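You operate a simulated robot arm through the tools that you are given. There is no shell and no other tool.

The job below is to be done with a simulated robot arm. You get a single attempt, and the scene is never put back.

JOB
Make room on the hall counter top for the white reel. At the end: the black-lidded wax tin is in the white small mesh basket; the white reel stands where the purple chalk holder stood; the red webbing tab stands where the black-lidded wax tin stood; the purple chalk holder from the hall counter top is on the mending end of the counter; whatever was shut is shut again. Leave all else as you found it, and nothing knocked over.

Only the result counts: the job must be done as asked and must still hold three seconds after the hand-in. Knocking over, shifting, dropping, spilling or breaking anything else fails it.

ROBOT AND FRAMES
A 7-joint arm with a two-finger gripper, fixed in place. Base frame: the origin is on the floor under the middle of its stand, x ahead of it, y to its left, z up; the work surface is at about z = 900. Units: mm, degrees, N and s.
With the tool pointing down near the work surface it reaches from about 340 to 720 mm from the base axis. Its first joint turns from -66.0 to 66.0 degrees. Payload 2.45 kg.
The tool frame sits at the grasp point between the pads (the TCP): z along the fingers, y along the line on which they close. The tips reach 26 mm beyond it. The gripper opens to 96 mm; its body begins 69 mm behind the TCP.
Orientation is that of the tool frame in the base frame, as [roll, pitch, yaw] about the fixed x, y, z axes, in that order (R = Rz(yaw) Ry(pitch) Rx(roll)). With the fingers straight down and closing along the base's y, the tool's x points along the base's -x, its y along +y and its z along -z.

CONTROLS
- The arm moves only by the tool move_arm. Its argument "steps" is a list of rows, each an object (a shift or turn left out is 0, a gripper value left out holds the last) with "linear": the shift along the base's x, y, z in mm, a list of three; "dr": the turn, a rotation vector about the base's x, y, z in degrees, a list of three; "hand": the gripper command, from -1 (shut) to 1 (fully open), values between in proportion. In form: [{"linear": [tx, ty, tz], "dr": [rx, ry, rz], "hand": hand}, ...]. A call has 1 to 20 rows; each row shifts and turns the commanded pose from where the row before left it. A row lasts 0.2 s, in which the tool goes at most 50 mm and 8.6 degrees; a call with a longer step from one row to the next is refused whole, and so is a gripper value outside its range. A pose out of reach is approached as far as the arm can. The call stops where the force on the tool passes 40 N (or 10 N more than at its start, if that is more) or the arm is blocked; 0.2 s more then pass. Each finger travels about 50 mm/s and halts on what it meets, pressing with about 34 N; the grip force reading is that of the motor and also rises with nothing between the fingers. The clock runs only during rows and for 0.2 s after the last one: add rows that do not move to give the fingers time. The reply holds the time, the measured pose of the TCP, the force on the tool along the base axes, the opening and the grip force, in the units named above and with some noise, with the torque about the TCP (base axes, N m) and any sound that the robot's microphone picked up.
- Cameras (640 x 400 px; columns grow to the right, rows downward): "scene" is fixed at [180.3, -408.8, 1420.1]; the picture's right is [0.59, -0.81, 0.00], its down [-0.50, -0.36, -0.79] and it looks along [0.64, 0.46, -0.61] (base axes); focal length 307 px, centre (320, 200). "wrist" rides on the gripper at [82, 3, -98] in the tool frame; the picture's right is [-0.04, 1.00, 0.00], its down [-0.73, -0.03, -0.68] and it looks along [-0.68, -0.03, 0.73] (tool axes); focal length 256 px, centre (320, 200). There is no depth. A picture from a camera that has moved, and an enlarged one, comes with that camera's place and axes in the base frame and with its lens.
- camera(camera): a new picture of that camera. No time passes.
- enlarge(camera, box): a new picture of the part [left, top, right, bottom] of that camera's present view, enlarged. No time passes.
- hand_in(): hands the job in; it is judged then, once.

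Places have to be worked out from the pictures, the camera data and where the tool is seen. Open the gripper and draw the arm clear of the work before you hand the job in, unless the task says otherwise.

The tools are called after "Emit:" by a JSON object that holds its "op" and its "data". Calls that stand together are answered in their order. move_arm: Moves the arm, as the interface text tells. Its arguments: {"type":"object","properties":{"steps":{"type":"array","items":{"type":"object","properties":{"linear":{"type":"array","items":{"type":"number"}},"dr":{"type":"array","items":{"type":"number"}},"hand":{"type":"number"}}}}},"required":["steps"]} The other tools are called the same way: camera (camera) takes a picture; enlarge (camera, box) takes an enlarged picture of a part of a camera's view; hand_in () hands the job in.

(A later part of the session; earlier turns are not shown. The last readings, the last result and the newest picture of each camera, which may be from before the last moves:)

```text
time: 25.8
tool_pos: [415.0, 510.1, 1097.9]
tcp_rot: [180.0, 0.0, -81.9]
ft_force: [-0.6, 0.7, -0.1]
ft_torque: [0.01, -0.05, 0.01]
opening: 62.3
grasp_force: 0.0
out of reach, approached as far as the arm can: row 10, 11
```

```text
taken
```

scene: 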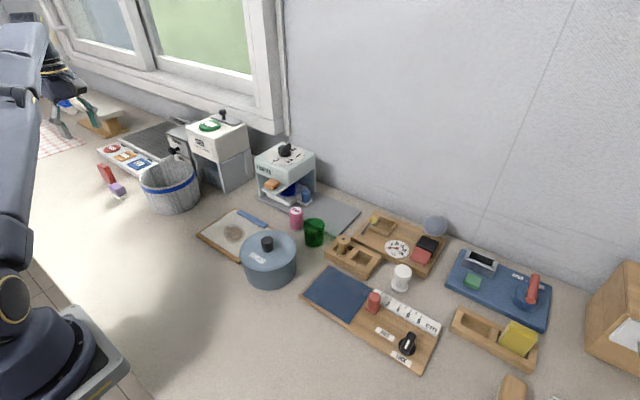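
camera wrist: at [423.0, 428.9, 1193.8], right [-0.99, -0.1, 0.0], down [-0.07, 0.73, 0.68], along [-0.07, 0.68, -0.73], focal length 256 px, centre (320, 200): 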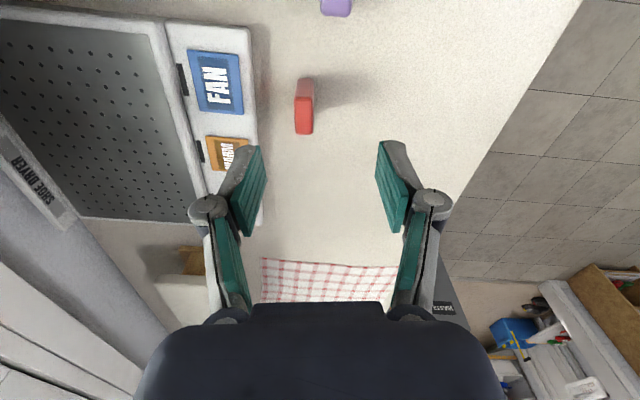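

The tab is visible ahead, slightly left of centre. I zoom to get its corners, and also the chalk holder.

Emit:
{"op": "enlarge", "data": {"camera": "wrist", "box": [260, 60, 360, 160]}}

Emit:
{"op": "enlarge", "data": {"camera": "wrist", "box": [290, 0, 370, 50]}}

Emit:
{"op": "enlarge", "data": {"camera": "scene", "box": [90, 155, 140, 205]}}

```text
4.00 times, centred on (310, 110) of wrist
camera zoom: at [423.0, 428.9, 1193.8], right [-0.99, -0.1, 0.0], down [-0.07, 0.73, 0.68], along [-0.07, 0.68, -0.73], focal length 1024 px, centre (360, 560)
```

zoom: 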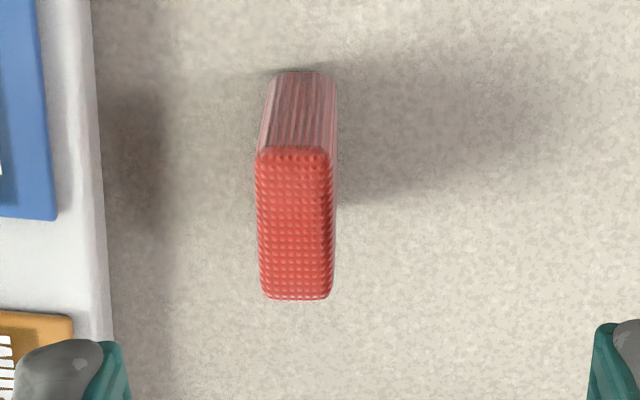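

```text
8.00 times, centred on (330, 25) of wrist
camera zoom: at [423.0, 428.9, 1193.8], right [-0.99, -0.1, 0.0], down [-0.07, 0.73, 0.68], along [-0.07, 0.68, -0.73], focal length 2048 px, centre (240, 1600)
```

zoom: 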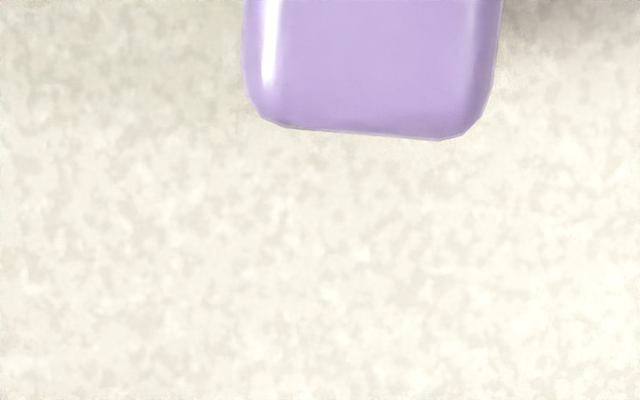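

```text
8.00 times, centred on (115, 180) of scene
camera zoom: at [180.3, -408.8, 1420.1], right [0.59, -0.81, 0.0], down [-0.5, -0.36, -0.79], along [0.64, 0.46, -0.61], focal length 2453 px, centre (1960, 360)
```

zoom: 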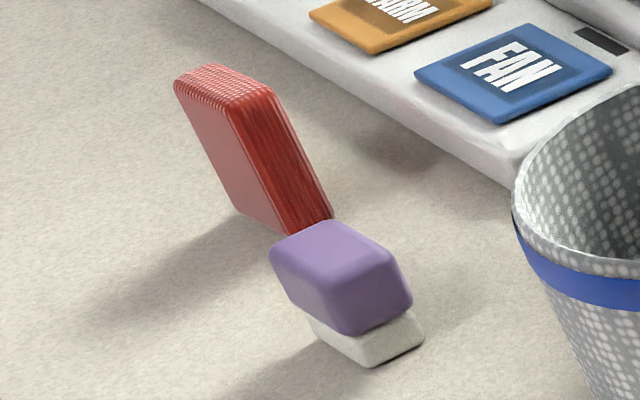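

Tab measures ~17 × 39 × 52 mm with centre near (427.3, 542.5), orientation ~94°. The last rows were out of reach at that height, so I check where the commanded pose stands while adjusting yaw and pre-closing the gripper to ~38 mm.

Emit:
{"op": "move_arm", "data": {"steps": [{"linear": [0, 0, -20], "dr": [0, 0, -3.6], "hand": -0.2}, {"linear": [0, 0, -20], "hand": -0.2}, {"linear": [0, 0, -20], "hand": -0.2}, {}]}}

```text
time: 26.8
tool_pos: [416.6, 511.5, 1037.5]
tcp_rot: [-180.0, 0.0, -85.7]
ft_force: [0.8, 1.2, -0.4]
ft_torque: [-0.02, -0.04, 0.02]
opening: 38.3
grasp_force: 0.0
```

The command continues from the clamped pose. I move over the tab at z≈1000 and check alignment.

Emit:
{"op": "move_arm", "data": {"steps": [{"linear": [0, 0, -30]}, {"linear": [5, 15, -5]}, {"linear": [5.7, 16, 0]}, {}, {}]}}

Emit:
{"op": "camera", "data": {"camera": "wrist"}}

Emit:
{"op": "enlarge", "data": {"camera": "scene", "box": [60, 110, 160, 210]}}

```text
time: 28.0
tool_pos: [419.4, 532.1, 1001.2]
tcp_rot: [-180.0, -0.1, -85.6]
ft_force: [0.3, -0.2, 0.1]
ft_torque: [0.0, -0.02, -0.02]
opening: 38.5
grasp_force: 0.1
out of reach, approached as far as the arm can: row 3
```

```text
taken
camera wrist: at [422.2, 450.1, 1099.3], right [-1.0, -0.04, 0.0], down [-0.03, 0.73, 0.68], along [-0.03, 0.68, -0.73], focal length 256 px, centre (320, 200)
```

wrist: 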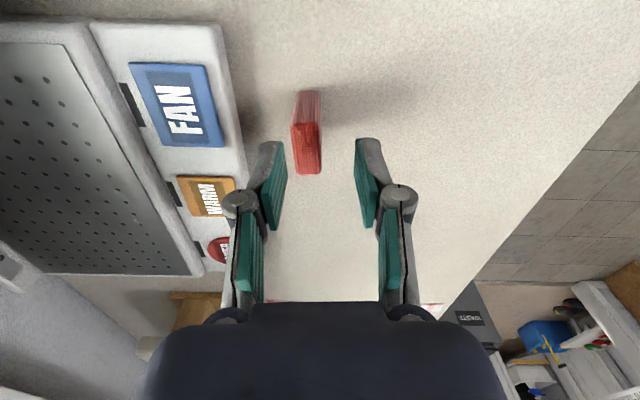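

```text
4.00 times, centred on (110, 160) of scene
camera zoom: at [180.3, -408.8, 1420.1], right [0.59, -0.81, 0.0], down [-0.5, -0.36, -0.79], along [0.64, 0.46, -0.61], focal length 1226 px, centre (1160, 360)
```

zoom: 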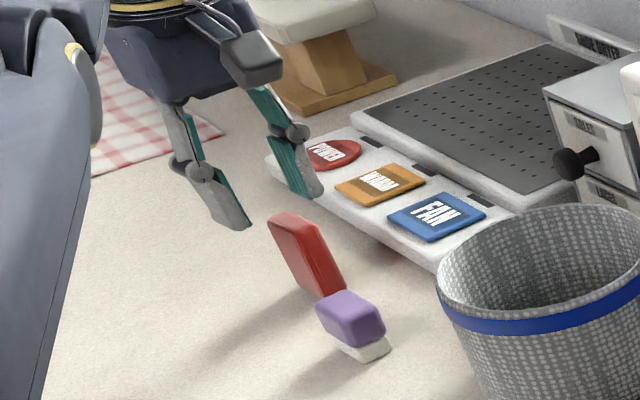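

At this height the reach stops ~10 mm short of the tab's centre, but I can grip the slab a bit nearer its -y end. I align in x first (tab centreline x≈428), then descend straddling it.

Emit:
{"op": "move_arm", "data": {"steps": [{"linear": [8.6, -6, -6]}, {"linear": [0, 0, -5]}, {}]}}

Emit:
{"op": "camera", "data": {"camera": "wrist"}}

```text
time: 28.8
tool_pos: [427.0, 525.6, 990.7]
tcp_rot: [180.0, 0.0, -85.7]
ft_force: [0.1, 0.3, -0.8]
ft_torque: [-0.04, -0.02, -0.01]
opening: 38.4
grasp_force: 0.1
```

```text
taken
camera wrist: at [430.2, 444.3, 1088.0], right [-1.0, -0.04, 0.0], down [-0.03, 0.73, 0.68], along [-0.02, 0.68, -0.73], focal length 256 px, centre (320, 200)
```

wrist: 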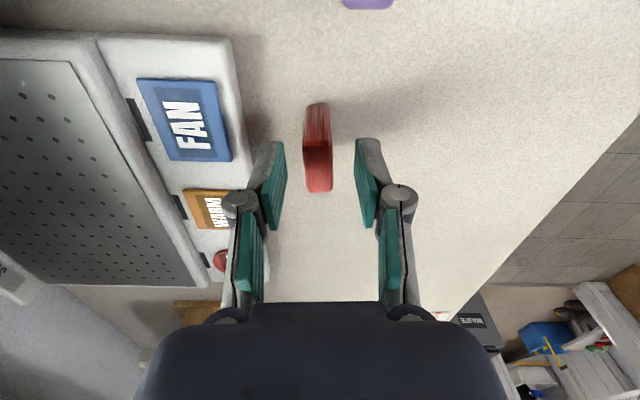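

The tab is centred between the fingers. I descend to z≈945 straddling it and move forward a few mm along the tab.

Emit:
{"op": "move_arm", "data": {"steps": [{"linear": [0, 0, -15]}, {"linear": [0, 0, -15]}, {"linear": [0, 0, -8]}, {"linear": [0, 4, -7]}, {}]}}

Emit:
{"op": "camera", "data": {"camera": "wrist"}}

Emit:
{"op": "enlarge", "data": {"camera": "scene", "box": [60, 110, 160, 210]}}

```text
time: 30.0
tool_pos: [426.6, 530.0, 945.2]
tcp_rot: [-180.0, 0.0, -85.6]
ft_force: [0.0, 0.5, -0.1]
ft_torque: [0.0, -0.03, 0.05]
opening: 38.6
grasp_force: 0.1
```

```text
taken
camera wrist: at [429.7, 448.8, 1042.5], right [-1.0, -0.04, 0.0], down [-0.03, 0.73, 0.68], along [-0.03, 0.68, -0.73], focal length 256 px, centre (320, 200)
```

wrist: 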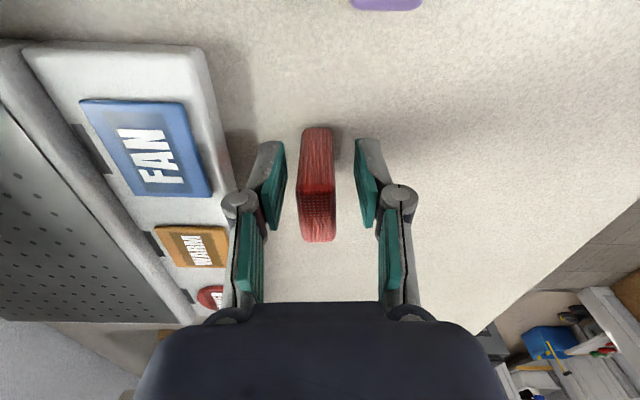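

```text
4.00 times, centred on (110, 160) of scene
camera zoom: at [180.3, -408.8, 1420.1], right [0.59, -0.81, 0.0], down [-0.5, -0.36, -0.79], along [0.64, 0.46, -0.61], focal length 1226 px, centre (1160, 360)
```

zoom: 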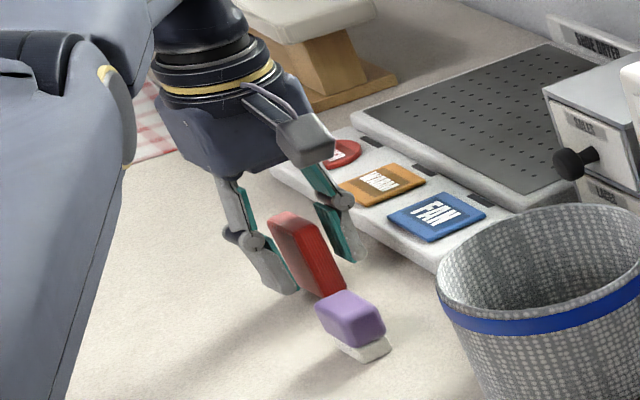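

The tab is straddled. I nudge a bit further along the tab, then close.

Emit:
{"op": "move_arm", "data": {"steps": [{"linear": [0, 5, 0]}, {}, {"hand": -0.5}, {"hand": -1}, {"hand": -1}, {"hand": -1}, {"hand": -1}]}}

Emit:
{"op": "camera", "data": {"camera": "wrist"}}

```text
time: 31.6
tool_pos: [428.4, 535.7, 945.3]
tcp_rot: [180.0, -0.1, -85.7]
ft_force: [0.0, 0.2, -0.5]
ft_torque: [0.01, 0.0, 0.01]
opening: 17.8
grasp_force: 34.5
```

```text
taken
camera wrist: at [429.6, 453.4, 1042.6], right [-1.0, -0.04, 0.0], down [-0.03, 0.73, 0.68], along [-0.02, 0.68, -0.73], focal length 256 px, centre (320, 200)
```

wrist: 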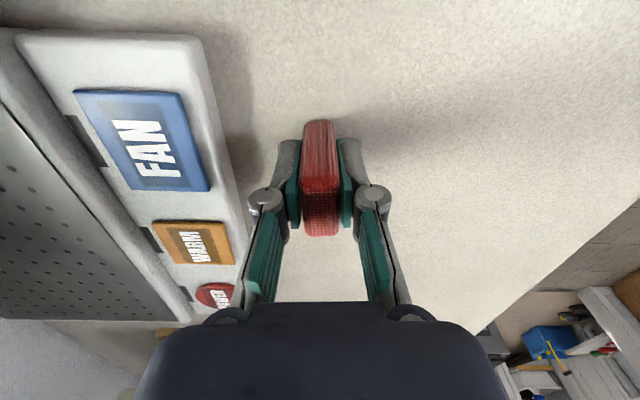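

Gripped at 17.8 mm; the tab's centre is about 8 mm beyond the TCP along +y. I lift while retreating slightly, then carry it high toward the tin's former place (268, 281).

Emit:
{"op": "move_arm", "data": {"steps": [{"linear": [0, 0, 4]}, {"linear": [-2, -3, 12]}, {"linear": [-6, -8, 25]}, {"linear": [-8, -11, 30]}, {"linear": [-10, -14, 25]}, {"linear": [-16, -28, 10]}, {"linear": [-18, -32, 0]}, {"linear": [-20, -34, 0]}, {"linear": [-20, -34, 0]}, {"linear": [-20, -34, 0]}, {"linear": [-20, -34, 0]}, {"linear": [-19.8, -31.2, 0]}, {}]}}

Emit:
{"op": "camera", "data": {"camera": "wrist"}}

Emit:
{"op": "camera", "data": {"camera": "scene"}}

```text
time: 34.4
tool_pos: [415.9, 517.7, 1066.0]
tcp_rot: [179.9, -0.1, -85.6]
ft_force: [-0.4, -0.1, -0.2]
ft_torque: [-0.01, -0.02, -0.02]
opening: 17.7
grasp_force: 34.0
out of reach, approached as far as the arm can: row 3, 4, 5, 6, 7, 8, 9, 10, 11, 12
```

```text
taken
camera wrist: at [418.1, 437.4, 1162.2], right [-1.0, -0.04, 0.0], down [-0.03, 0.73, 0.68], along [-0.03, 0.68, -0.74], focal length 256 px, centre (320, 200)
```

wrist: 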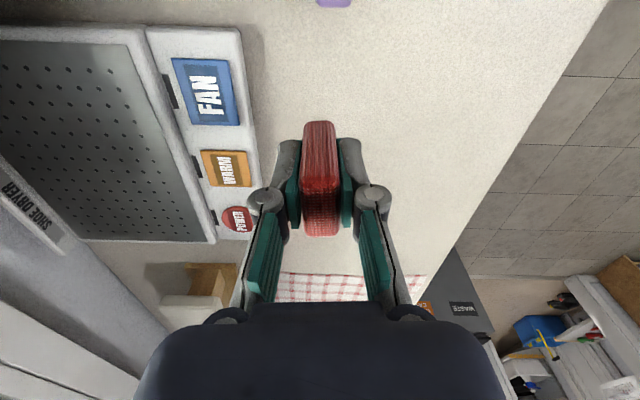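

```text
taken
```

scene: 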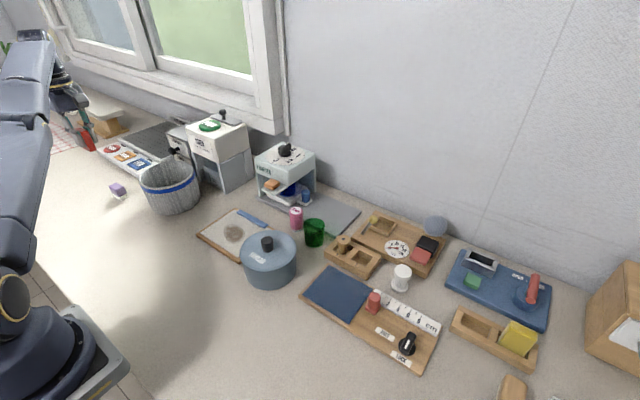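

The arm stalled near its reach limit while stretching. The tab is still held; I retreat first toward the base in a modest step and see whether it follows.

Emit:
{"op": "move_arm", "data": {"steps": [{"linear": [-6, -8, -5]}, {"linear": [-12, -16, -5]}, {"linear": [-15, -20, 0]}, {}]}}

```text
time: 35.4
tool_pos: [411.0, 519.0, 1069.8]
tcp_rot: [-180.0, -0.2, -85.7]
ft_force: [-0.5, 0.2, -0.5]
ft_torque: [-0.02, 0.0, -0.01]
opening: 17.8
grasp_force: 34.0
out of reach, approached as far as the arm can: row 1, 2, 3
```

It looks like a wrist joint limit rather than pure reach. I turn the yaw back toward the natural direction (negative about z) in place, with the tab high and clear.

Emit:
{"op": "move_arm", "data": {"steps": [{"dr": [0, 0, -5]}, {"dr": [0, 0, -8]}, {"dr": [0, 0, -8]}, {}]}}

```text
time: 36.4
tool_pos: [411.3, 519.8, 1069.5]
tcp_rot: [-180.0, 0.0, -106.7]
ft_force: [-0.1, -0.4, -0.3]
ft_torque: [-0.01, 0.04, -0.03]
opening: 17.5
grasp_force: 34.4
```

Turning worked and freed the arm (yaw −106.7). I now retreat toward the base with this yaw.

Emit:
{"op": "move_arm", "data": {"steps": [{"linear": [-6, -10, 0]}, {"linear": [-12, -20, 0]}, {"linear": [-15, -25, 0]}, {}]}}

```text
time: 37.4
tool_pos: [406.4, 516.4, 1087.2]
tcp_rot: [-179.9, -0.2, -106.6]
ft_force: [0.3, 0.4, -0.5]
ft_torque: [0.0, -0.02, -0.02]
opening: 17.9
grasp_force: 34.1
out of reach, approached as far as the arm can: row 1, 2, 3
```

Still stuck inward, with z rising. I look at the arm's configuration before choosing a way out.

Emit:
{"op": "camera", "data": {"camera": "scene"}}

Emit:
{"op": "enlarge", "data": {"camera": "scene", "box": [0, 0, 160, 400]}}

Emit:
{"op": "camera", "data": {"camera": "wrist"}}

```text
taken
```

scene: 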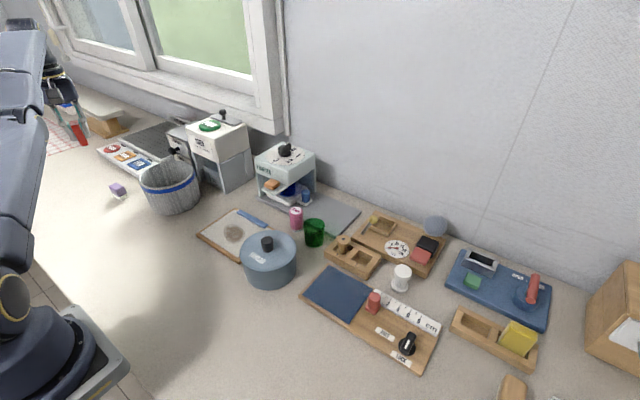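

```text
1.00 times, centred on (80, 200) of scene (not enlarged: the box is as wide or as high as the picture)
camera zoom: at [180.3, -408.8, 1420.1], right [0.59, -0.81, 0.0], down [-0.5, -0.36, -0.79], along [0.64, 0.46, -0.61], focal length 307 px, centre (560, 200)
```

zoom: 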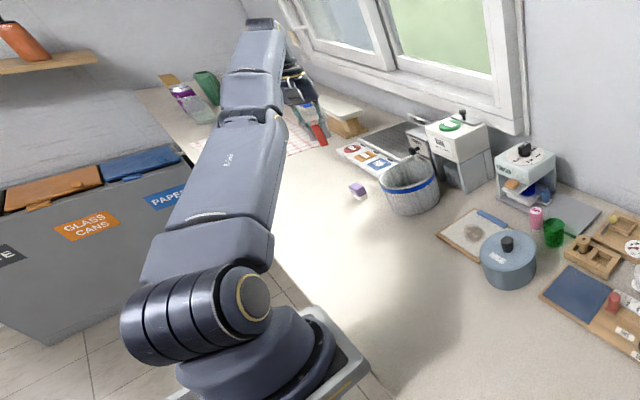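

```text
taken
camera wrist: at [380.4, 439.7, 1183.9], right [-0.95, 0.32, 0.0], down [0.24, 0.7, 0.68], along [0.22, 0.64, -0.74], focal length 256 px, centre (320, 200)
```

wrist: 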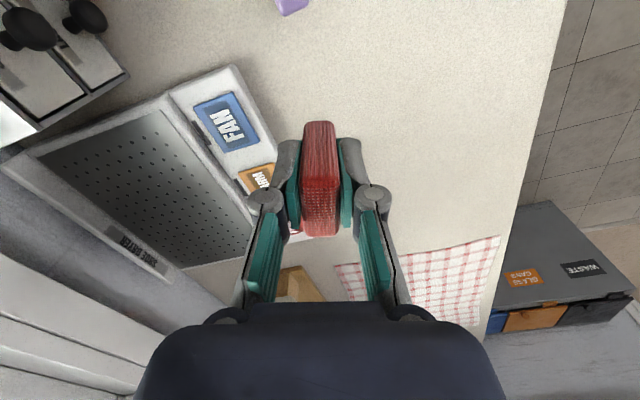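

The arm is nearly straight, so inward commands hit a singular posture. Moving straight down worked earlier in that posture, so I go down ~50 mm first (the spot below is empty), then check.

Emit:
{"op": "move_arm", "data": {"steps": [{"linear": [0, 0, -15]}, {"linear": [0, 0, -20]}, {"linear": [0, 0, -20]}, {}]}}

```text
time: 38.4
tool_pos: [414.0, 526.7, 1032.6]
tcp_rot: [180.0, -0.2, -106.7]
ft_force: [0.2, 0.2, -0.9]
ft_torque: [-0.02, -0.03, -0.02]
opening: 17.6
grasp_force: 34.2
out of reach, approached as far as the arm can: row 1, 2, 3
```

It tracks only along the edge of its reach: the elbow seems stuck in a straight posture. Earlier, a downward move right after an outward pull bent it correctly, so I repeat that: a small outward pull now, then down in a new call.

Emit:
{"op": "move_arm", "data": {"steps": [{"linear": [12, 15, 5]}, {"linear": [12, 15, 5]}, {}]}}

```text
time: 39.2
tool_pos: [419.0, 526.5, 1037.0]
tcp_rot: [-179.9, 0.0, -106.6]
ft_force: [1.1, 0.5, -0.3]
ft_torque: [0.03, 0.01, 0.01]
opening: 17.5
grasp_force: 33.7
out of reach, approached as far as the arm can: row 1, 2
```

Emit:
{"op": "move_arm", "data": {"steps": [{"linear": [0, 0, -15]}, {"linear": [0, 0, -15]}, {}]}}

```text
time: 40.0
tool_pos: [419.1, 529.7, 1008.4]
tcp_rot: [-180.0, 0.0, -106.6]
ft_force: [0.7, -0.1, 0.3]
ft_torque: [0.01, 0.0, -0.01]
opening: 17.8
grasp_force: 33.6
out of reach, approached as far as the arm can: row 2
```

Row 1 tracked fine; row 2 was marginal. I continue downward with a gentle inward part.

Emit:
{"op": "move_arm", "data": {"steps": [{"linear": [0, 0, -12]}, {"linear": [-1, -1, -12]}, {}]}}

```text
time: 40.8
tool_pos: [420.3, 531.8, 984.3]
tcp_rot: [-180.0, -0.1, -106.5]
ft_force: [-0.3, 0.1, 0.3]
ft_torque: [-0.03, 0.03, -0.01]
opening: 17.6
grasp_force: 34.3
out of reach, approached as far as the arm can: row 2
```

Still on the edge of reach. I turn the yaw the rest of the way to its natural direction here (about −128), which should relax the wrist, and then test an inward move.

Emit:
{"op": "move_arm", "data": {"steps": [{"dr": [0, 0, -7.5], "linear": [0, 0, 2]}, {"dr": [0, 0, -7.5]}, {"dr": [0, 0, -7]}, {}]}}

Emit:
{"op": "move_arm", "data": {"steps": [{"linear": [-4, -5, 0]}, {"linear": [-4, -5, 0]}, {}]}}

```text
time: 41.8
tool_pos: [420.1, 532.4, 984.6]
tcp_rot: [180.0, 0.0, -128.8]
ft_force: [-0.1, -0.7, 0.2]
ft_torque: [-0.02, 0.01, 0.04]
opening: 17.7
grasp_force: 33.5
```

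```text
time: 42.6
tool_pos: [422.2, 532.3, 985.8]
tcp_rot: [180.0, 0.0, -128.6]
ft_force: [-1.8, 0.0, -0.6]
ft_torque: [0.0, 0.01, -0.01]
opening: 17.9
grasp_force: 34.1
out of reach, approached as far as the arm can: row 1, 2
```

My reading: lifting while stretched pushed the elbow slightly past straight, so inward moves press against its limit. I'll rise along the edge of reach, pull outward to straighten, then use big downward steps to fold the elbow the right way.

Emit:
{"op": "move_arm", "data": {"steps": [{"linear": [0, 0, 25]}, {"linear": [0, 0, 25]}, {"linear": [0, 0, 25]}, {"linear": [0, 0, 25]}, {"linear": [15, 20, 5]}, {"linear": [15, 20, 5]}, {}, {}]}}

Emit:
{"op": "move_arm", "data": {"steps": [{"linear": [0, 0, -49]}, {"linear": [0, 0, -40]}, {}]}}

```text
time: 44.4
tool_pos: [411.4, 516.2, 1081.7]
tcp_rot: [180.0, 0.0, -128.5]
ft_force: [0.6, 0.6, -1.1]
ft_torque: [0.01, 0.01, 0.0]
opening: 17.3
grasp_force: 33.9
out of reach, approached as far as the arm can: row 2, 3, 4, 5, 6
```

```text
time: 45.2
tool_pos: [410.7, 518.3, 993.6]
tcp_rot: [179.9, 0.0, -128.6]
ft_force: [-0.5, -0.1, 0.4]
ft_torque: [-0.01, 0.03, -0.03]
opening: 17.6
grasp_force: 34.0
```

It worked: the arm is now ~17 mm inside its limit and tracking. I retreat inward first, lifting only gently, keeping away from the chalk holder.

Emit:
{"op": "move_arm", "data": {"steps": [{"linear": [-12, -10, 0]}, {"linear": [-15, -13, 3]}, {"linear": [-18, -15, 5]}, {"linear": [-18, -16, 8]}, {"linear": [-18, -20, 10]}, {}]}}

Emit:
{"op": "camera", "data": {"camera": "wrist"}}

```text
time: 46.6
tool_pos: [333.3, 445.0, 1019.3]
tcp_rot: [180.0, -0.1, -128.6]
ft_force: [-0.4, 0.2, 0.0]
ft_torque: [0.02, -0.01, 0.03]
opening: 17.8
grasp_force: 33.7
```

```text
taken
camera wrist: at [278.7, 383.0, 1116.4], right [-0.76, 0.65, 0.0], down [0.48, 0.56, 0.68], along [0.44, 0.51, -0.73], focal length 256 px, centre (320, 200)
```

wrist: 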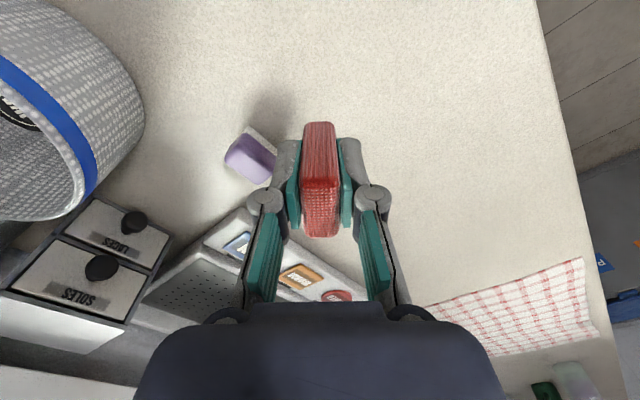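

The arm is free again. I carry the tab over to the tin's former place; with an ~8.5 mm grip offset the TCP should be at about (261.7, 273.4).

Emit:
{"op": "move_arm", "data": {"steps": [{"linear": [-14.3, -34.3, 0]}, {"linear": [-14.3, -34.3, 0]}, {"linear": [-14.3, -34.3, 0]}, {"linear": [-14.3, -34.3, 0]}, {"linear": [-14.4, -34.4, 0]}, {}, {"linear": [0, 0, -25]}, {"linear": [0, 0, -20]}, {}]}}

Emit:
{"op": "camera", "data": {"camera": "wrist"}}

Emit:
{"op": "enlarge", "data": {"camera": "scene", "box": [40, 180, 160, 280]}}

```text
time: 48.6
tool_pos: [259.4, 272.8, 973.5]
tcp_rot: [180.0, 0.0, -128.6]
ft_force: [0.4, 0.3, -0.2]
ft_torque: [-0.01, 0.03, -0.02]
opening: 17.9
grasp_force: 34.2
```

```text
taken
camera wrist: at [205.5, 212.3, 1071.1], right [-0.76, 0.65, 0.0], down [0.48, 0.56, 0.68], along [0.44, 0.51, -0.73], focal length 256 px, centre (320, 200)
```

wrist: 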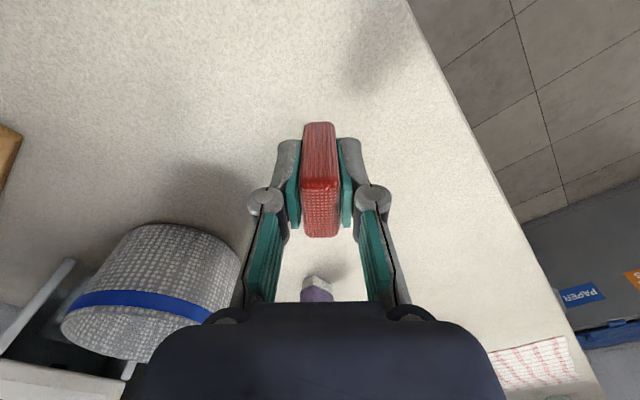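

```text
4.00 times, centred on (100, 230) of scene
camera zoom: at [180.3, -408.8, 1420.1], right [0.59, -0.81, 0.0], down [-0.5, -0.36, -0.79], along [0.64, 0.46, -0.61], focal length 1226 px, centre (1200, 80)
```

zoom: 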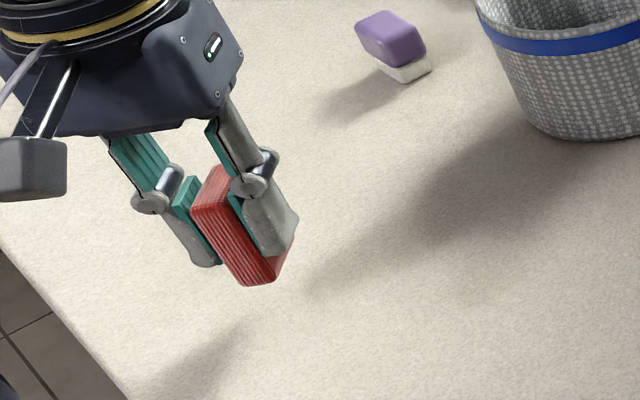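

The tab hangs upright over the spot. I lower to just above the counter and then feel for contact in fine steps.

Emit:
{"op": "move_arm", "data": {"steps": [{"linear": [0.5, 0, -12]}, {"linear": [0.5, 0, -9]}, {"linear": [0, 0, -4]}, {"linear": [0, 0, -2]}, {}]}}

```text
time: 49.8
tool_pos: [260.9, 273.1, 945.6]
tcp_rot: [180.0, 0.0, -128.7]
ft_force: [0.0, 0.0, 0.3]
ft_torque: [-0.02, -0.01, 0.0]
opening: 17.7
grasp_force: 33.8
```

Emit:
{"op": "move_arm", "data": {"steps": [{"linear": [0, 0, -1]}, {}]}}

```text
time: 50.4
tool_pos: [260.5, 272.8, 944.9]
tcp_rot: [180.0, -0.1, -128.6]
ft_force: [0.2, -0.2, -1.2]
ft_torque: [-0.01, -0.01, -0.01]
opening: 17.9
grasp_force: 33.6
```

Emit:
{"op": "move_arm", "data": {"steps": [{"linear": [0, 0, -0.7]}, {}]}}

Emit:
{"op": "enlarge", "data": {"camera": "scene", "box": [60, 200, 140, 270]}}

```text
time: 51.0
tool_pos: [260.2, 273.5, 945.2]
tcp_rot: [-179.9, 0.0, -128.6]
ft_force: [-2.0, -0.1, 4.5]
ft_torque: [0.04, 0.04, 0.01]
opening: 17.5
grasp_force: 34.2
```

```text
5.71 times, centred on (100, 235) of scene
camera zoom: at [180.2, -408.8, 1420.0], right [0.59, -0.81, 0.0], down [-0.5, -0.36, -0.79], along [0.64, 0.46, -0.61], focal length 1752 px, centre (1577, 0)
```

zoom: 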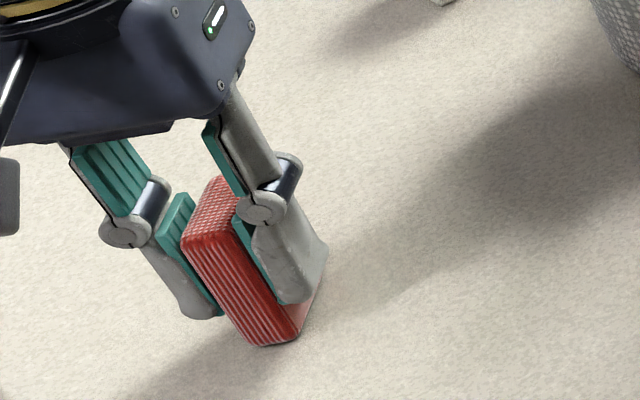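

Light contact (4.5 N): the tab rests on the counter. I open the fingers slowly and rise straight up.

Emit:
{"op": "move_arm", "data": {"steps": [{"hand": -0.5}, {"hand": -0.35}, {"hand": -0.1}, {"hand": 0.1}, {}, {}]}}

Emit:
{"op": "camera", "data": {"camera": "wrist"}}

```text
time: 52.4
tool_pos: [261.2, 273.4, 945.1]
tcp_rot: [180.0, 0.0, -128.6]
ft_force: [0.1, 0.8, 0.7]
ft_torque: [0.01, 0.03, -0.02]
opening: 52.7
grasp_force: 0.0
```

```text
taken
camera wrist: at [207.1, 211.0, 1042.1], right [-0.76, 0.65, 0.0], down [0.48, 0.56, 0.68], along [0.44, 0.51, -0.73], focal length 256 px, centre (320, 200)
```

wrist: 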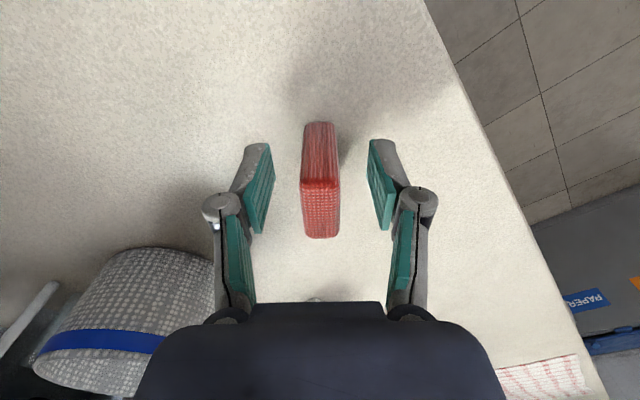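

The tab stands on its own at about (268, 282). I rise straight up and go over to the chalk holder, turning the yaw toward −173 so the fingers close along its long side.

Emit:
{"op": "move_arm", "data": {"steps": [{"linear": [0, 0, 15]}, {"linear": [0, 0, 30]}, {"linear": [0, 0, 45]}, {"linear": [0, 0, 40]}, {"linear": [25, 25, 0], "dr": [0, 0, -8.5], "hand": 0.4}, {"linear": [30, 30, 0], "dr": [0, 0, -8.5]}, {"linear": [30, 35, 0], "dr": [0, 0, -8.5]}, {"linear": [30, 35, 0], "dr": [0, 0, -8.5]}, {"linear": [25, 30, 0], "dr": [0, 0, -8.5]}, {}, {}]}}

Emit:
{"op": "camera", "data": {"camera": "wrist"}}

Emit:
{"op": "enlarge", "data": {"camera": "scene", "box": [40, 150, 200, 280]}}

```text
time: 54.8
tool_pos: [400.6, 427.3, 1076.1]
tcp_rot: [179.9, 0.0, -171.1]
ft_force: [-0.1, 0.3, 0.1]
ft_torque: [-0.01, -0.02, -0.01]
opening: 67.2
grasp_force: 0.1
```

```text
taken
camera wrist: at [319.0, 417.9, 1173.4], right [-0.11, 0.99, 0.0], down [0.73, 0.08, 0.68], along [0.67, 0.08, -0.73], focal length 256 px, centre (320, 200)
```

wrist: 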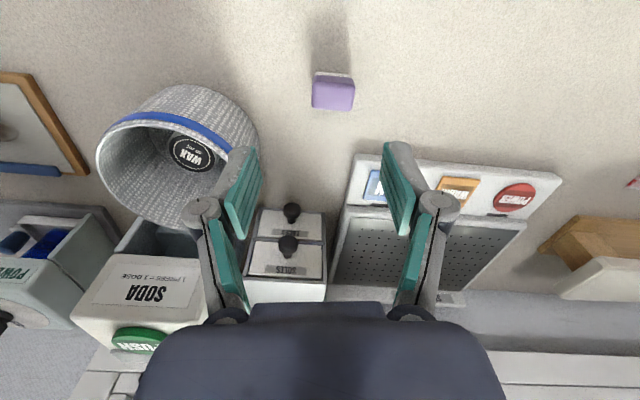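

```text
3.08 times, centred on (120, 215) of scene
camera zoom: at [180.3, -408.8, 1420.1], right [0.59, -0.81, 0.0], down [-0.5, -0.36, -0.79], along [0.64, 0.46, -0.61], focal length 943 px, centre (935, 154)
```

zoom: 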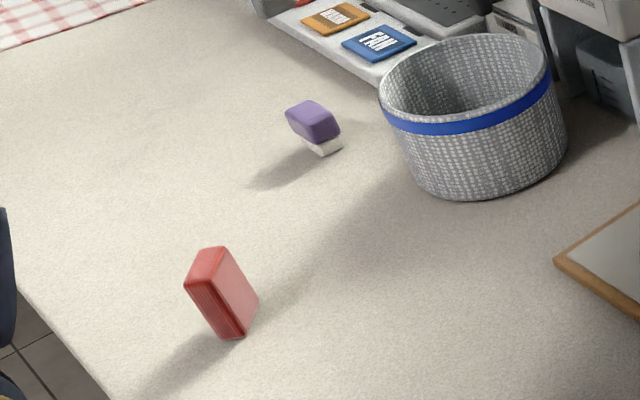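

The tab stands upright. I zoom on the chalk holder to get its exact place, size and orientation.

Emit:
{"op": "enlarge", "data": {"camera": "wrist", "box": [290, 50, 380, 130]}}

Emit:
{"op": "enlarge", "data": {"camera": "scene", "box": [95, 170, 145, 210]}}

```text
5.00 times, centred on (335, 90) of wrist
camera zoom: at [319.0, 417.9, 1173.4], right [-0.11, 0.99, 0.0], down [0.73, 0.08, 0.68], along [0.67, 0.08, -0.73], focal length 1280 px, centre (245, 750)
```

zoom: 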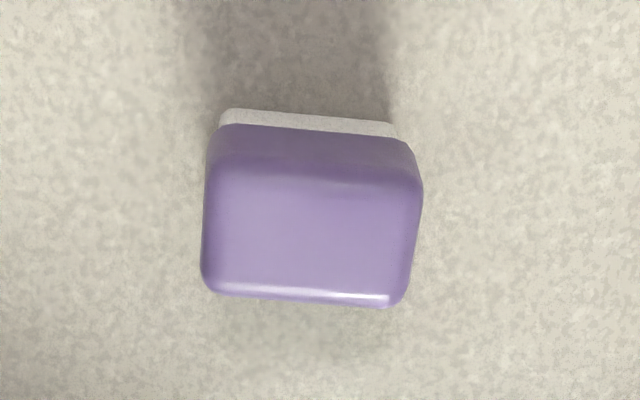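

```text
10.00 times, centred on (120, 190) of scene
camera zoom: at [180.3, -408.8, 1420.1], right [0.59, -0.81, 0.0], down [-0.5, -0.36, -0.79], along [0.64, 0.46, -0.61], focal length 3066 px, centre (2320, 300)
```

zoom: 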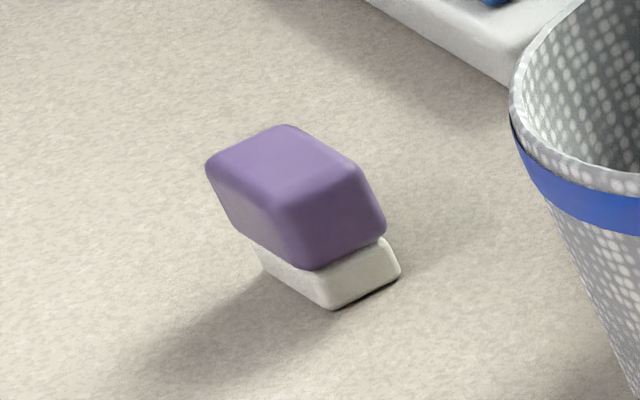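

The chalk holder's centre is about (408.6, 440.1), ~39 × 25 mm, top ~936, long axis at ~92°. I align (yaw → −178) and descend.

Emit:
{"op": "move_arm", "data": {"steps": [{"linear": [8, 12.8, -20], "dr": [0, 0, -7]}, {"linear": [0, 0, -35]}, {"linear": [0, 0, -35]}, {}, {}]}}

Emit:
{"op": "camera", "data": {"camera": "wrist"}}

```text
time: 56.0
tool_pos: [408.3, 439.4, 985.2]
tcp_rot: [-179.9, 0.1, -178.1]
ft_force: [0.2, -0.4, 0.0]
ft_torque: [-0.01, -0.01, -0.02]
opening: 67.1
grasp_force: 0.1
```

```text
taken
camera wrist: at [326.6, 440.6, 1081.9], right [0.01, 1.0, 0.0], down [0.73, 0.0, 0.68], along [0.68, 0.0, -0.73], focal length 256 px, centre (320, 200)
```

wrist: 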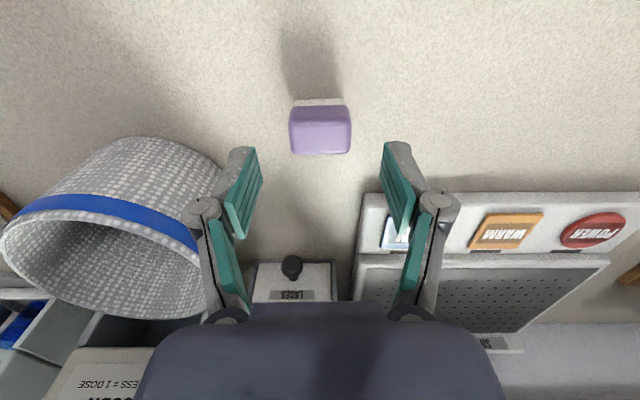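

Well centred. I descend to z≈930 and close.

Emit:
{"op": "move_arm", "data": {"steps": [{"linear": [0, 0, -20]}, {"linear": [0, 0, -18]}, {"linear": [0, 0, -10]}, {"linear": [0, 0, -7]}, {}, {"hand": 0.1}, {"hand": -0.1}, {"hand": -1}, {"hand": -1}, {"hand": -1}]}}

Emit:
{"op": "camera", "data": {"camera": "wrist"}}

Emit:
{"op": "enlarge", "data": {"camera": "scene", "box": [60, 130, 180, 230]}}

```text
time: 58.2
tool_pos: [409.9, 439.9, 929.8]
tcp_rot: [180.0, 0.0, -178.1]
ft_force: [-0.4, -1.0, 0.4]
ft_torque: [-0.01, 0.03, -0.04]
opening: 38.1
grasp_force: 33.6
```

```text
taken
camera wrist: at [327.6, 441.2, 1026.7], right [0.01, 1.0, 0.0], down [0.73, -0.01, 0.68], along [0.68, 0.0, -0.73], focal length 256 px, centre (320, 200)
```

wrist: 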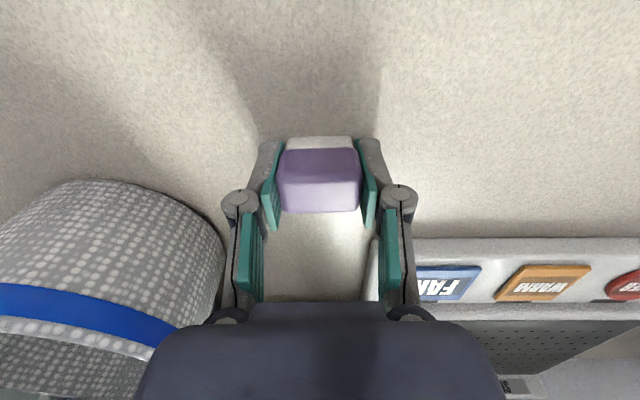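

```text
4.00 times, centred on (120, 180) of scene
camera zoom: at [180.3, -408.8, 1420.0], right [0.59, -0.81, 0.0], down [-0.5, -0.36, -0.79], along [0.64, 0.46, -0.61], focal length 1226 px, centre (1120, 280)
```

zoom: 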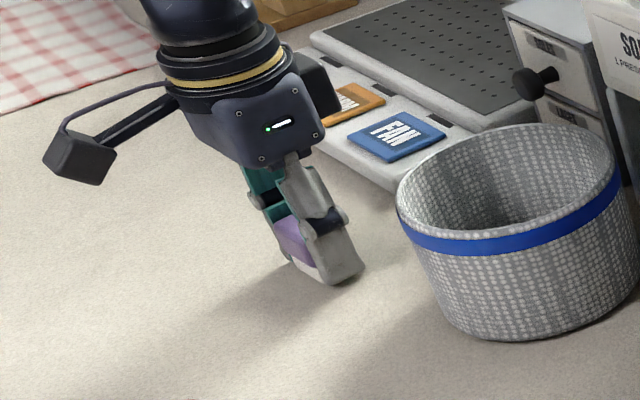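

Gripped at 38.1 mm; the chalk holder's place is about (408.5, 440). I lift it and carry it inward and across to the right side at a safe height.

Emit:
{"op": "move_arm", "data": {"steps": [{"linear": [0, 0, 15]}, {"linear": [0, -5, 35]}, {"linear": [-5, -10, 40]}, {"linear": [-5, -20, 40]}, {"linear": [0, -40, 20]}, {"linear": [5, -45, 0]}, {"linear": [5, -45, 0]}, {"linear": [5, -45, 0]}, {"linear": [0, -45, 0]}, {"linear": [0, -45, 0]}, {"linear": [0, -45, 0]}, {"linear": [0, -45, 0]}, {"linear": [0, -45, 0]}, {}]}}

Emit:
{"op": "camera", "data": {"camera": "wrist"}}

Emit:
{"op": "camera", "data": {"camera": "scene"}}

```text
time: 61.2
tool_pos: [414.8, 4.8, 1078.7]
tcp_rot: [-180.0, -0.1, -178.2]
ft_force: [0.2, 0.3, -1.2]
ft_torque: [-0.05, 0.0, 0.01]
opening: 38.2
grasp_force: 34.1
```

```text
taken
camera wrist: at [332.1, 5.9, 1176.7], right [0.01, 1.0, 0.0], down [0.73, -0.01, 0.68], along [0.68, 0.0, -0.73], focal length 256 px, centre (320, 200)
```

wrist: 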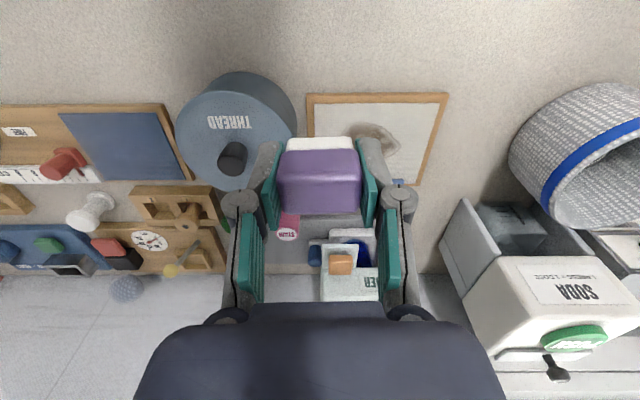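

```text
taken
```

scene: 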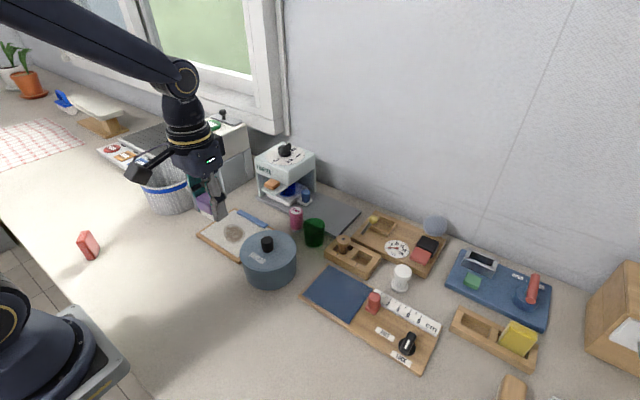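

Next I continue to the right, raised a bit to pass the THREAD pot's knob (≈1000) with clearance, turning yaw toward 135.

Emit:
{"op": "move_arm", "data": {"steps": [{"linear": [-8, -30, 15]}, {"linear": [-8, -45, 10]}, {"linear": [-8, -45, 0], "dr": [0, 0, -7.8]}, {"linear": [0, -45, 0], "dr": [0, 0, -7.8]}, {"linear": [0, -45, 0], "dr": [0, 0, -7.8]}, {"linear": [0, -45, 0], "dr": [0, 0, -7.8]}, {"linear": [0, -45, 0], "dr": [0, 0, -7.8]}, {"linear": [0, -45, 0], "dr": [0, 0, -7.8]}, {"linear": [0, -35, 0]}, {}]}}

Emit:
{"op": "camera", "data": {"camera": "wrist"}}

Emit:
{"op": "camera", "data": {"camera": "scene"}}

```text
time: 63.4
tool_pos: [390.5, -374.6, 1104.5]
tcp_rot: [180.0, 0.1, 135.1]
ft_force: [0.1, 0.5, -1.2]
ft_torque: [0.02, 0.0, 0.0]
opening: 38.3
grasp_force: 34.0
```

```text
taken
camera wrist: at [334.6, -313.7, 1202.7], right [0.73, 0.68, 0.0], down [0.5, -0.54, 0.68], along [0.46, -0.5, -0.73], focal length 256 px, centre (320, 200)
```

wrist: 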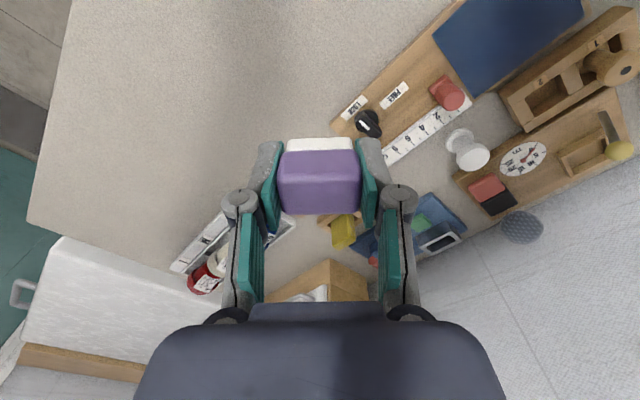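

```text
taken
```

scene: 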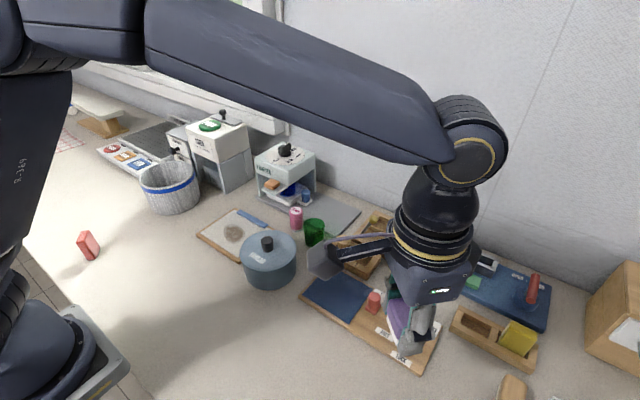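

The area right of the ruler board, about (455, −468), looked bare in the scene view: between the board's end, the sponge holder and the brush. I move over it while descending to z≈1000.

Emit:
{"op": "move_arm", "data": {"steps": [{"linear": [0, -20, -30]}, {"linear": [10, -25, -35]}, {"linear": [20, -25, -30]}, {"linear": [20, -15, -10]}, {"linear": [14, -8, 0]}, {}, {}]}}

Emit:
{"op": "camera", "data": {"camera": "wrist"}}

Emit:
{"op": "enlarge", "data": {"camera": "scene", "box": [360, 240, 600, 400]}}

```text
time: 65.0
tool_pos: [451.8, -468.8, 999.1]
tcp_rot: [179.8, -0.1, 135.0]
ft_force: [0.0, 0.2, -0.5]
ft_torque: [-0.02, 0.02, 0.0]
opening: 38.4
grasp_force: 34.2
```

```text
taken
camera wrist: at [397.3, -408.1, 1095.7], right [0.73, 0.68, 0.0], down [0.5, -0.54, 0.68], along [0.46, -0.5, -0.73], focal length 256 px, centre (320, 200)
```

wrist: 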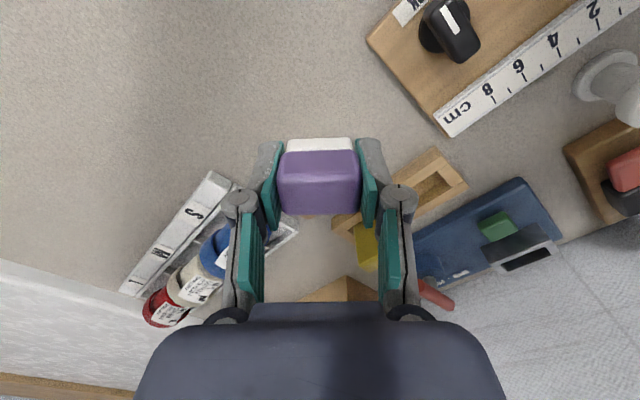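

```text
2.50 times, centred on (480, 320) of scene
camera zoom: at [180.3, -408.8, 1420.0], right [0.59, -0.81, 0.0], down [-0.5, -0.36, -0.79], along [0.64, 0.46, -0.61], focal length 766 px, centre (-80, -100)
```

zoom: 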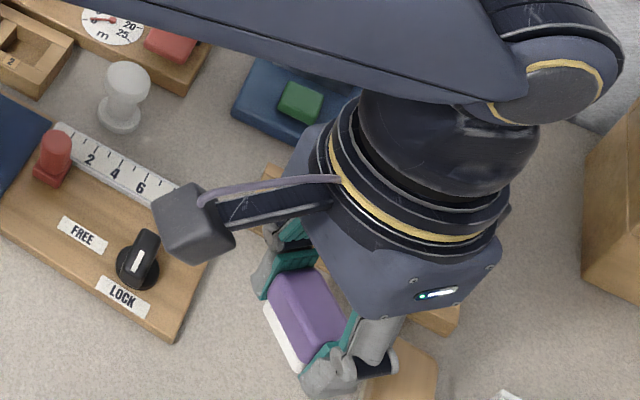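

The counter right below is bare, with the brush hidden further forward (≥45 mm away). I descend straight down to just above contact.

Emit:
{"op": "move_arm", "data": {"steps": [{"linear": [0, 0, -25]}, {"linear": [0, 0, -22]}, {"linear": [0, 0, -13]}, {"linear": [0, 0, -6]}, {}]}}

Emit:
{"op": "camera", "data": {"camera": "wrist"}}

Emit:
{"op": "enlarge", "data": {"camera": "scene", "box": [360, 240, 600, 400]}}

```text
time: 66.2
tool_pos: [454.7, -468.6, 932.4]
tcp_rot: [180.0, 0.0, 135.1]
ft_force: [-0.4, 0.3, -0.3]
ft_torque: [0.02, -0.02, -0.05]
opening: 38.3
grasp_force: 34.1
```

```text
taken
camera wrist: at [398.6, -408.6, 1030.0], right [0.73, 0.68, 0.0], down [0.5, -0.54, 0.68], along [0.46, -0.5, -0.73], focal length 256 px, centre (320, 200)
```

wrist: 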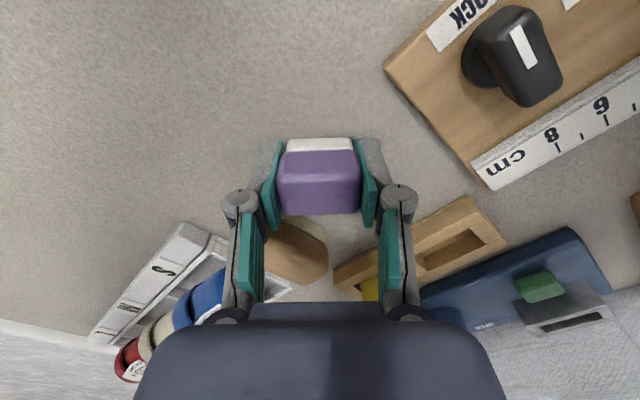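

```text
2.50 times, centred on (480, 320) of scene
camera zoom: at [180.3, -408.8, 1420.0], right [0.59, -0.81, 0.0], down [-0.5, -0.36, -0.79], along [0.64, 0.46, -0.61], focal length 766 px, centre (-80, -100)
```

zoom: 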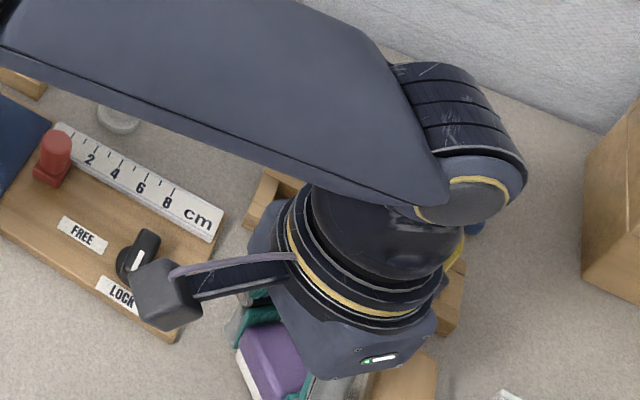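

Clear of the board, brush and shelf. I feel for contact.

Emit:
{"op": "move_arm", "data": {"steps": [{"linear": [0, 0, -1.5]}, {"linear": [0, 0, -0.8]}, {}]}}

```text
time: 67.0
tool_pos: [453.9, -468.6, 931.6]
tcp_rot: [-179.9, 0.0, 135.2]
ft_force: [-0.9, -0.7, -0.1]
ft_torque: [0.02, -0.01, 0.02]
opening: 38.2
grasp_force: 33.4
```

Emit:
{"op": "move_arm", "data": {"steps": [{"linear": [0, 0, -0.8]}, {}]}}

```text
time: 67.6
tool_pos: [454.2, -468.1, 929.3]
tcp_rot: [179.9, -0.1, 135.1]
ft_force: [-0.3, 0.4, -0.9]
ft_torque: [0.02, 0.01, -0.03]
opening: 38.0
grasp_force: 34.4
```

Emit:
{"op": "move_arm", "data": {"steps": [{"linear": [0, 0, -0.7]}, {}]}}

```text
time: 68.2
tool_pos: [453.4, -467.9, 929.5]
tcp_rot: [180.0, 0.0, 135.1]
ft_force: [0.0, -0.2, -0.7]
ft_torque: [-0.02, -0.03, 0.0]
opening: 38.4
grasp_force: 33.7
```

Emit:
{"op": "move_arm", "data": {"steps": [{"linear": [0, 0, -0.6]}, {}]}}

```text
time: 68.8
tool_pos: [455.4, -467.5, 929.6]
tcp_rot: [179.9, 0.0, 135.1]
ft_force: [0.0, 0.4, -0.8]
ft_torque: [-0.03, 0.05, 0.01]
opening: 38.1
grasp_force: 33.8
```

Emit:
{"op": "move_arm", "data": {"steps": [{"linear": [0, 0, -0.6]}, {}]}}

```text
time: 69.4
tool_pos: [454.4, -467.0, 928.8]
tcp_rot: [180.0, 0.1, 135.1]
ft_force: [0.5, 0.0, 3.6]
ft_torque: [0.04, 0.01, 0.02]
opening: 38.4
grasp_force: 34.4
```

Contact now (3.6 N). I open slowly and then rise straight up.

Emit:
{"op": "move_arm", "data": {"steps": [{"hand": -0.1}, {"hand": 0.05}, {"hand": 0.25}, {"hand": 0.3}, {}, {}]}}

Emit:
{"op": "camera", "data": {"camera": "wrist"}}

```text
time: 70.8
tool_pos: [454.3, -467.5, 928.6]
tcp_rot: [180.0, 0.0, 135.2]
ft_force: [0.1, 0.0, 0.9]
ft_torque: [0.0, -0.03, 0.0]
opening: 62.4
grasp_force: 0.1
```

```text
taken
camera wrist: at [398.6, -407.2, 1025.9], right [0.73, 0.68, 0.0], down [0.5, -0.54, 0.68], along [0.46, -0.5, -0.73], focal length 256 px, centre (320, 200)
```

wrist: 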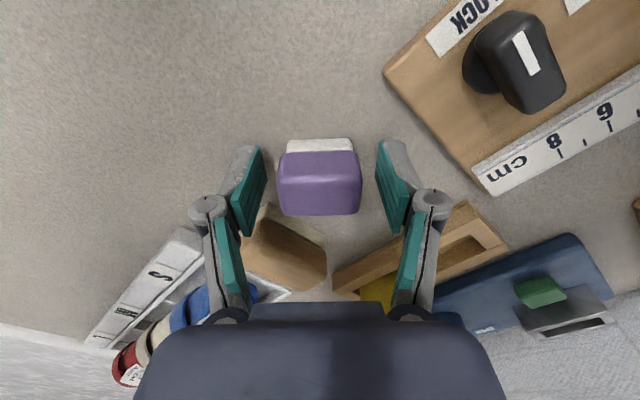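

The chalk holder stands free. I rise straight up 45 mm, then back off inward while rising more.

Emit:
{"op": "move_arm", "data": {"steps": [{"linear": [0, 0, 15]}, {"linear": [0, 0, 30]}, {"linear": [-12, 12, 15]}, {"linear": [-16, 20, 20]}, {"linear": [-16, 25, 25]}, {"linear": [-5, 30, 25]}, {"linear": [15, 35, 0]}, {}]}}

Emit:
{"op": "camera", "data": {"camera": "wrist"}}

Emit:
{"op": "camera", "data": {"camera": "scene"}}

```text
time: 72.6
tool_pos: [421.9, -345.2, 1057.5]
tcp_rot: [180.0, -0.1, 135.1]
ft_force: [-0.4, 0.1, 0.1]
ft_torque: [0.01, 0.02, -0.03]
opening: 62.4
grasp_force: 0.0
```

```text
taken
camera wrist: at [366.6, -284.7, 1155.1], right [0.73, 0.68, 0.0], down [0.5, -0.54, 0.68], along [0.46, -0.5, -0.73], focal length 256 px, centre (320, 200)
```

wrist: 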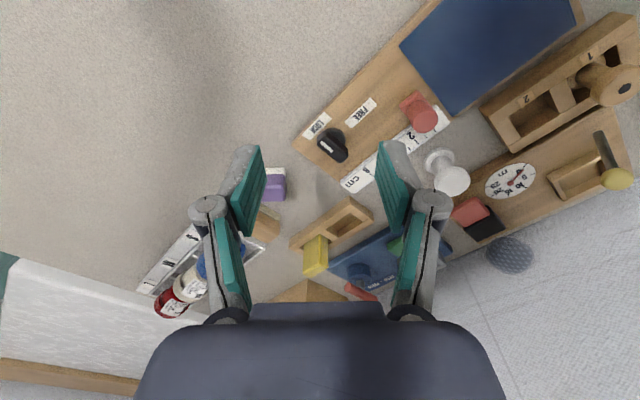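

```text
taken
```

scene: 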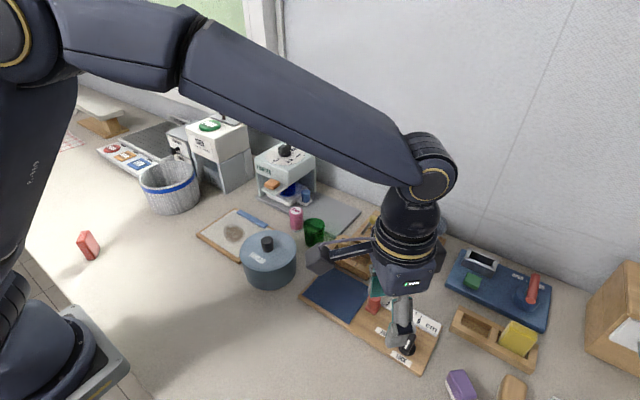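

The chalk holder is standing in the mending area by the brush. Now I position to view the white reel, with yaw about 152.

Emit:
{"op": "move_arm", "data": {"steps": [{"linear": [20, 18, 8], "dr": [0, 0, 6]}, {"linear": [25, 20, 8], "dr": [0, 0, 6]}, {"linear": [25, 20, 0], "dr": [0, 0, 5]}, {}]}}

Emit:
{"op": "camera", "data": {"camera": "wrist"}}

```text
time: 73.6
tool_pos: [490.2, -287.7, 1074.1]
tcp_rot: [179.9, -0.1, 152.1]
ft_force: [-0.2, 0.4, 0.2]
ft_torque: [0.0, -0.01, 0.03]
opening: 62.1
grasp_force: 0.2
```

```text
taken
camera wrist: at [420.0, -246.7, 1171.5], right [0.5, 0.86, 0.0], down [0.64, -0.37, 0.68], along [0.59, -0.34, -0.73], focal length 256 px, centre (320, 200)
```

wrist: 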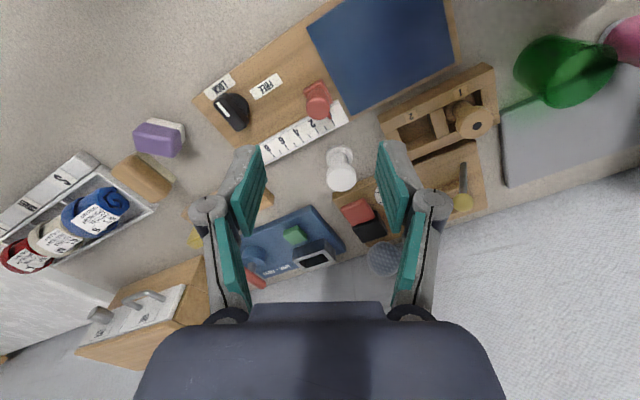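

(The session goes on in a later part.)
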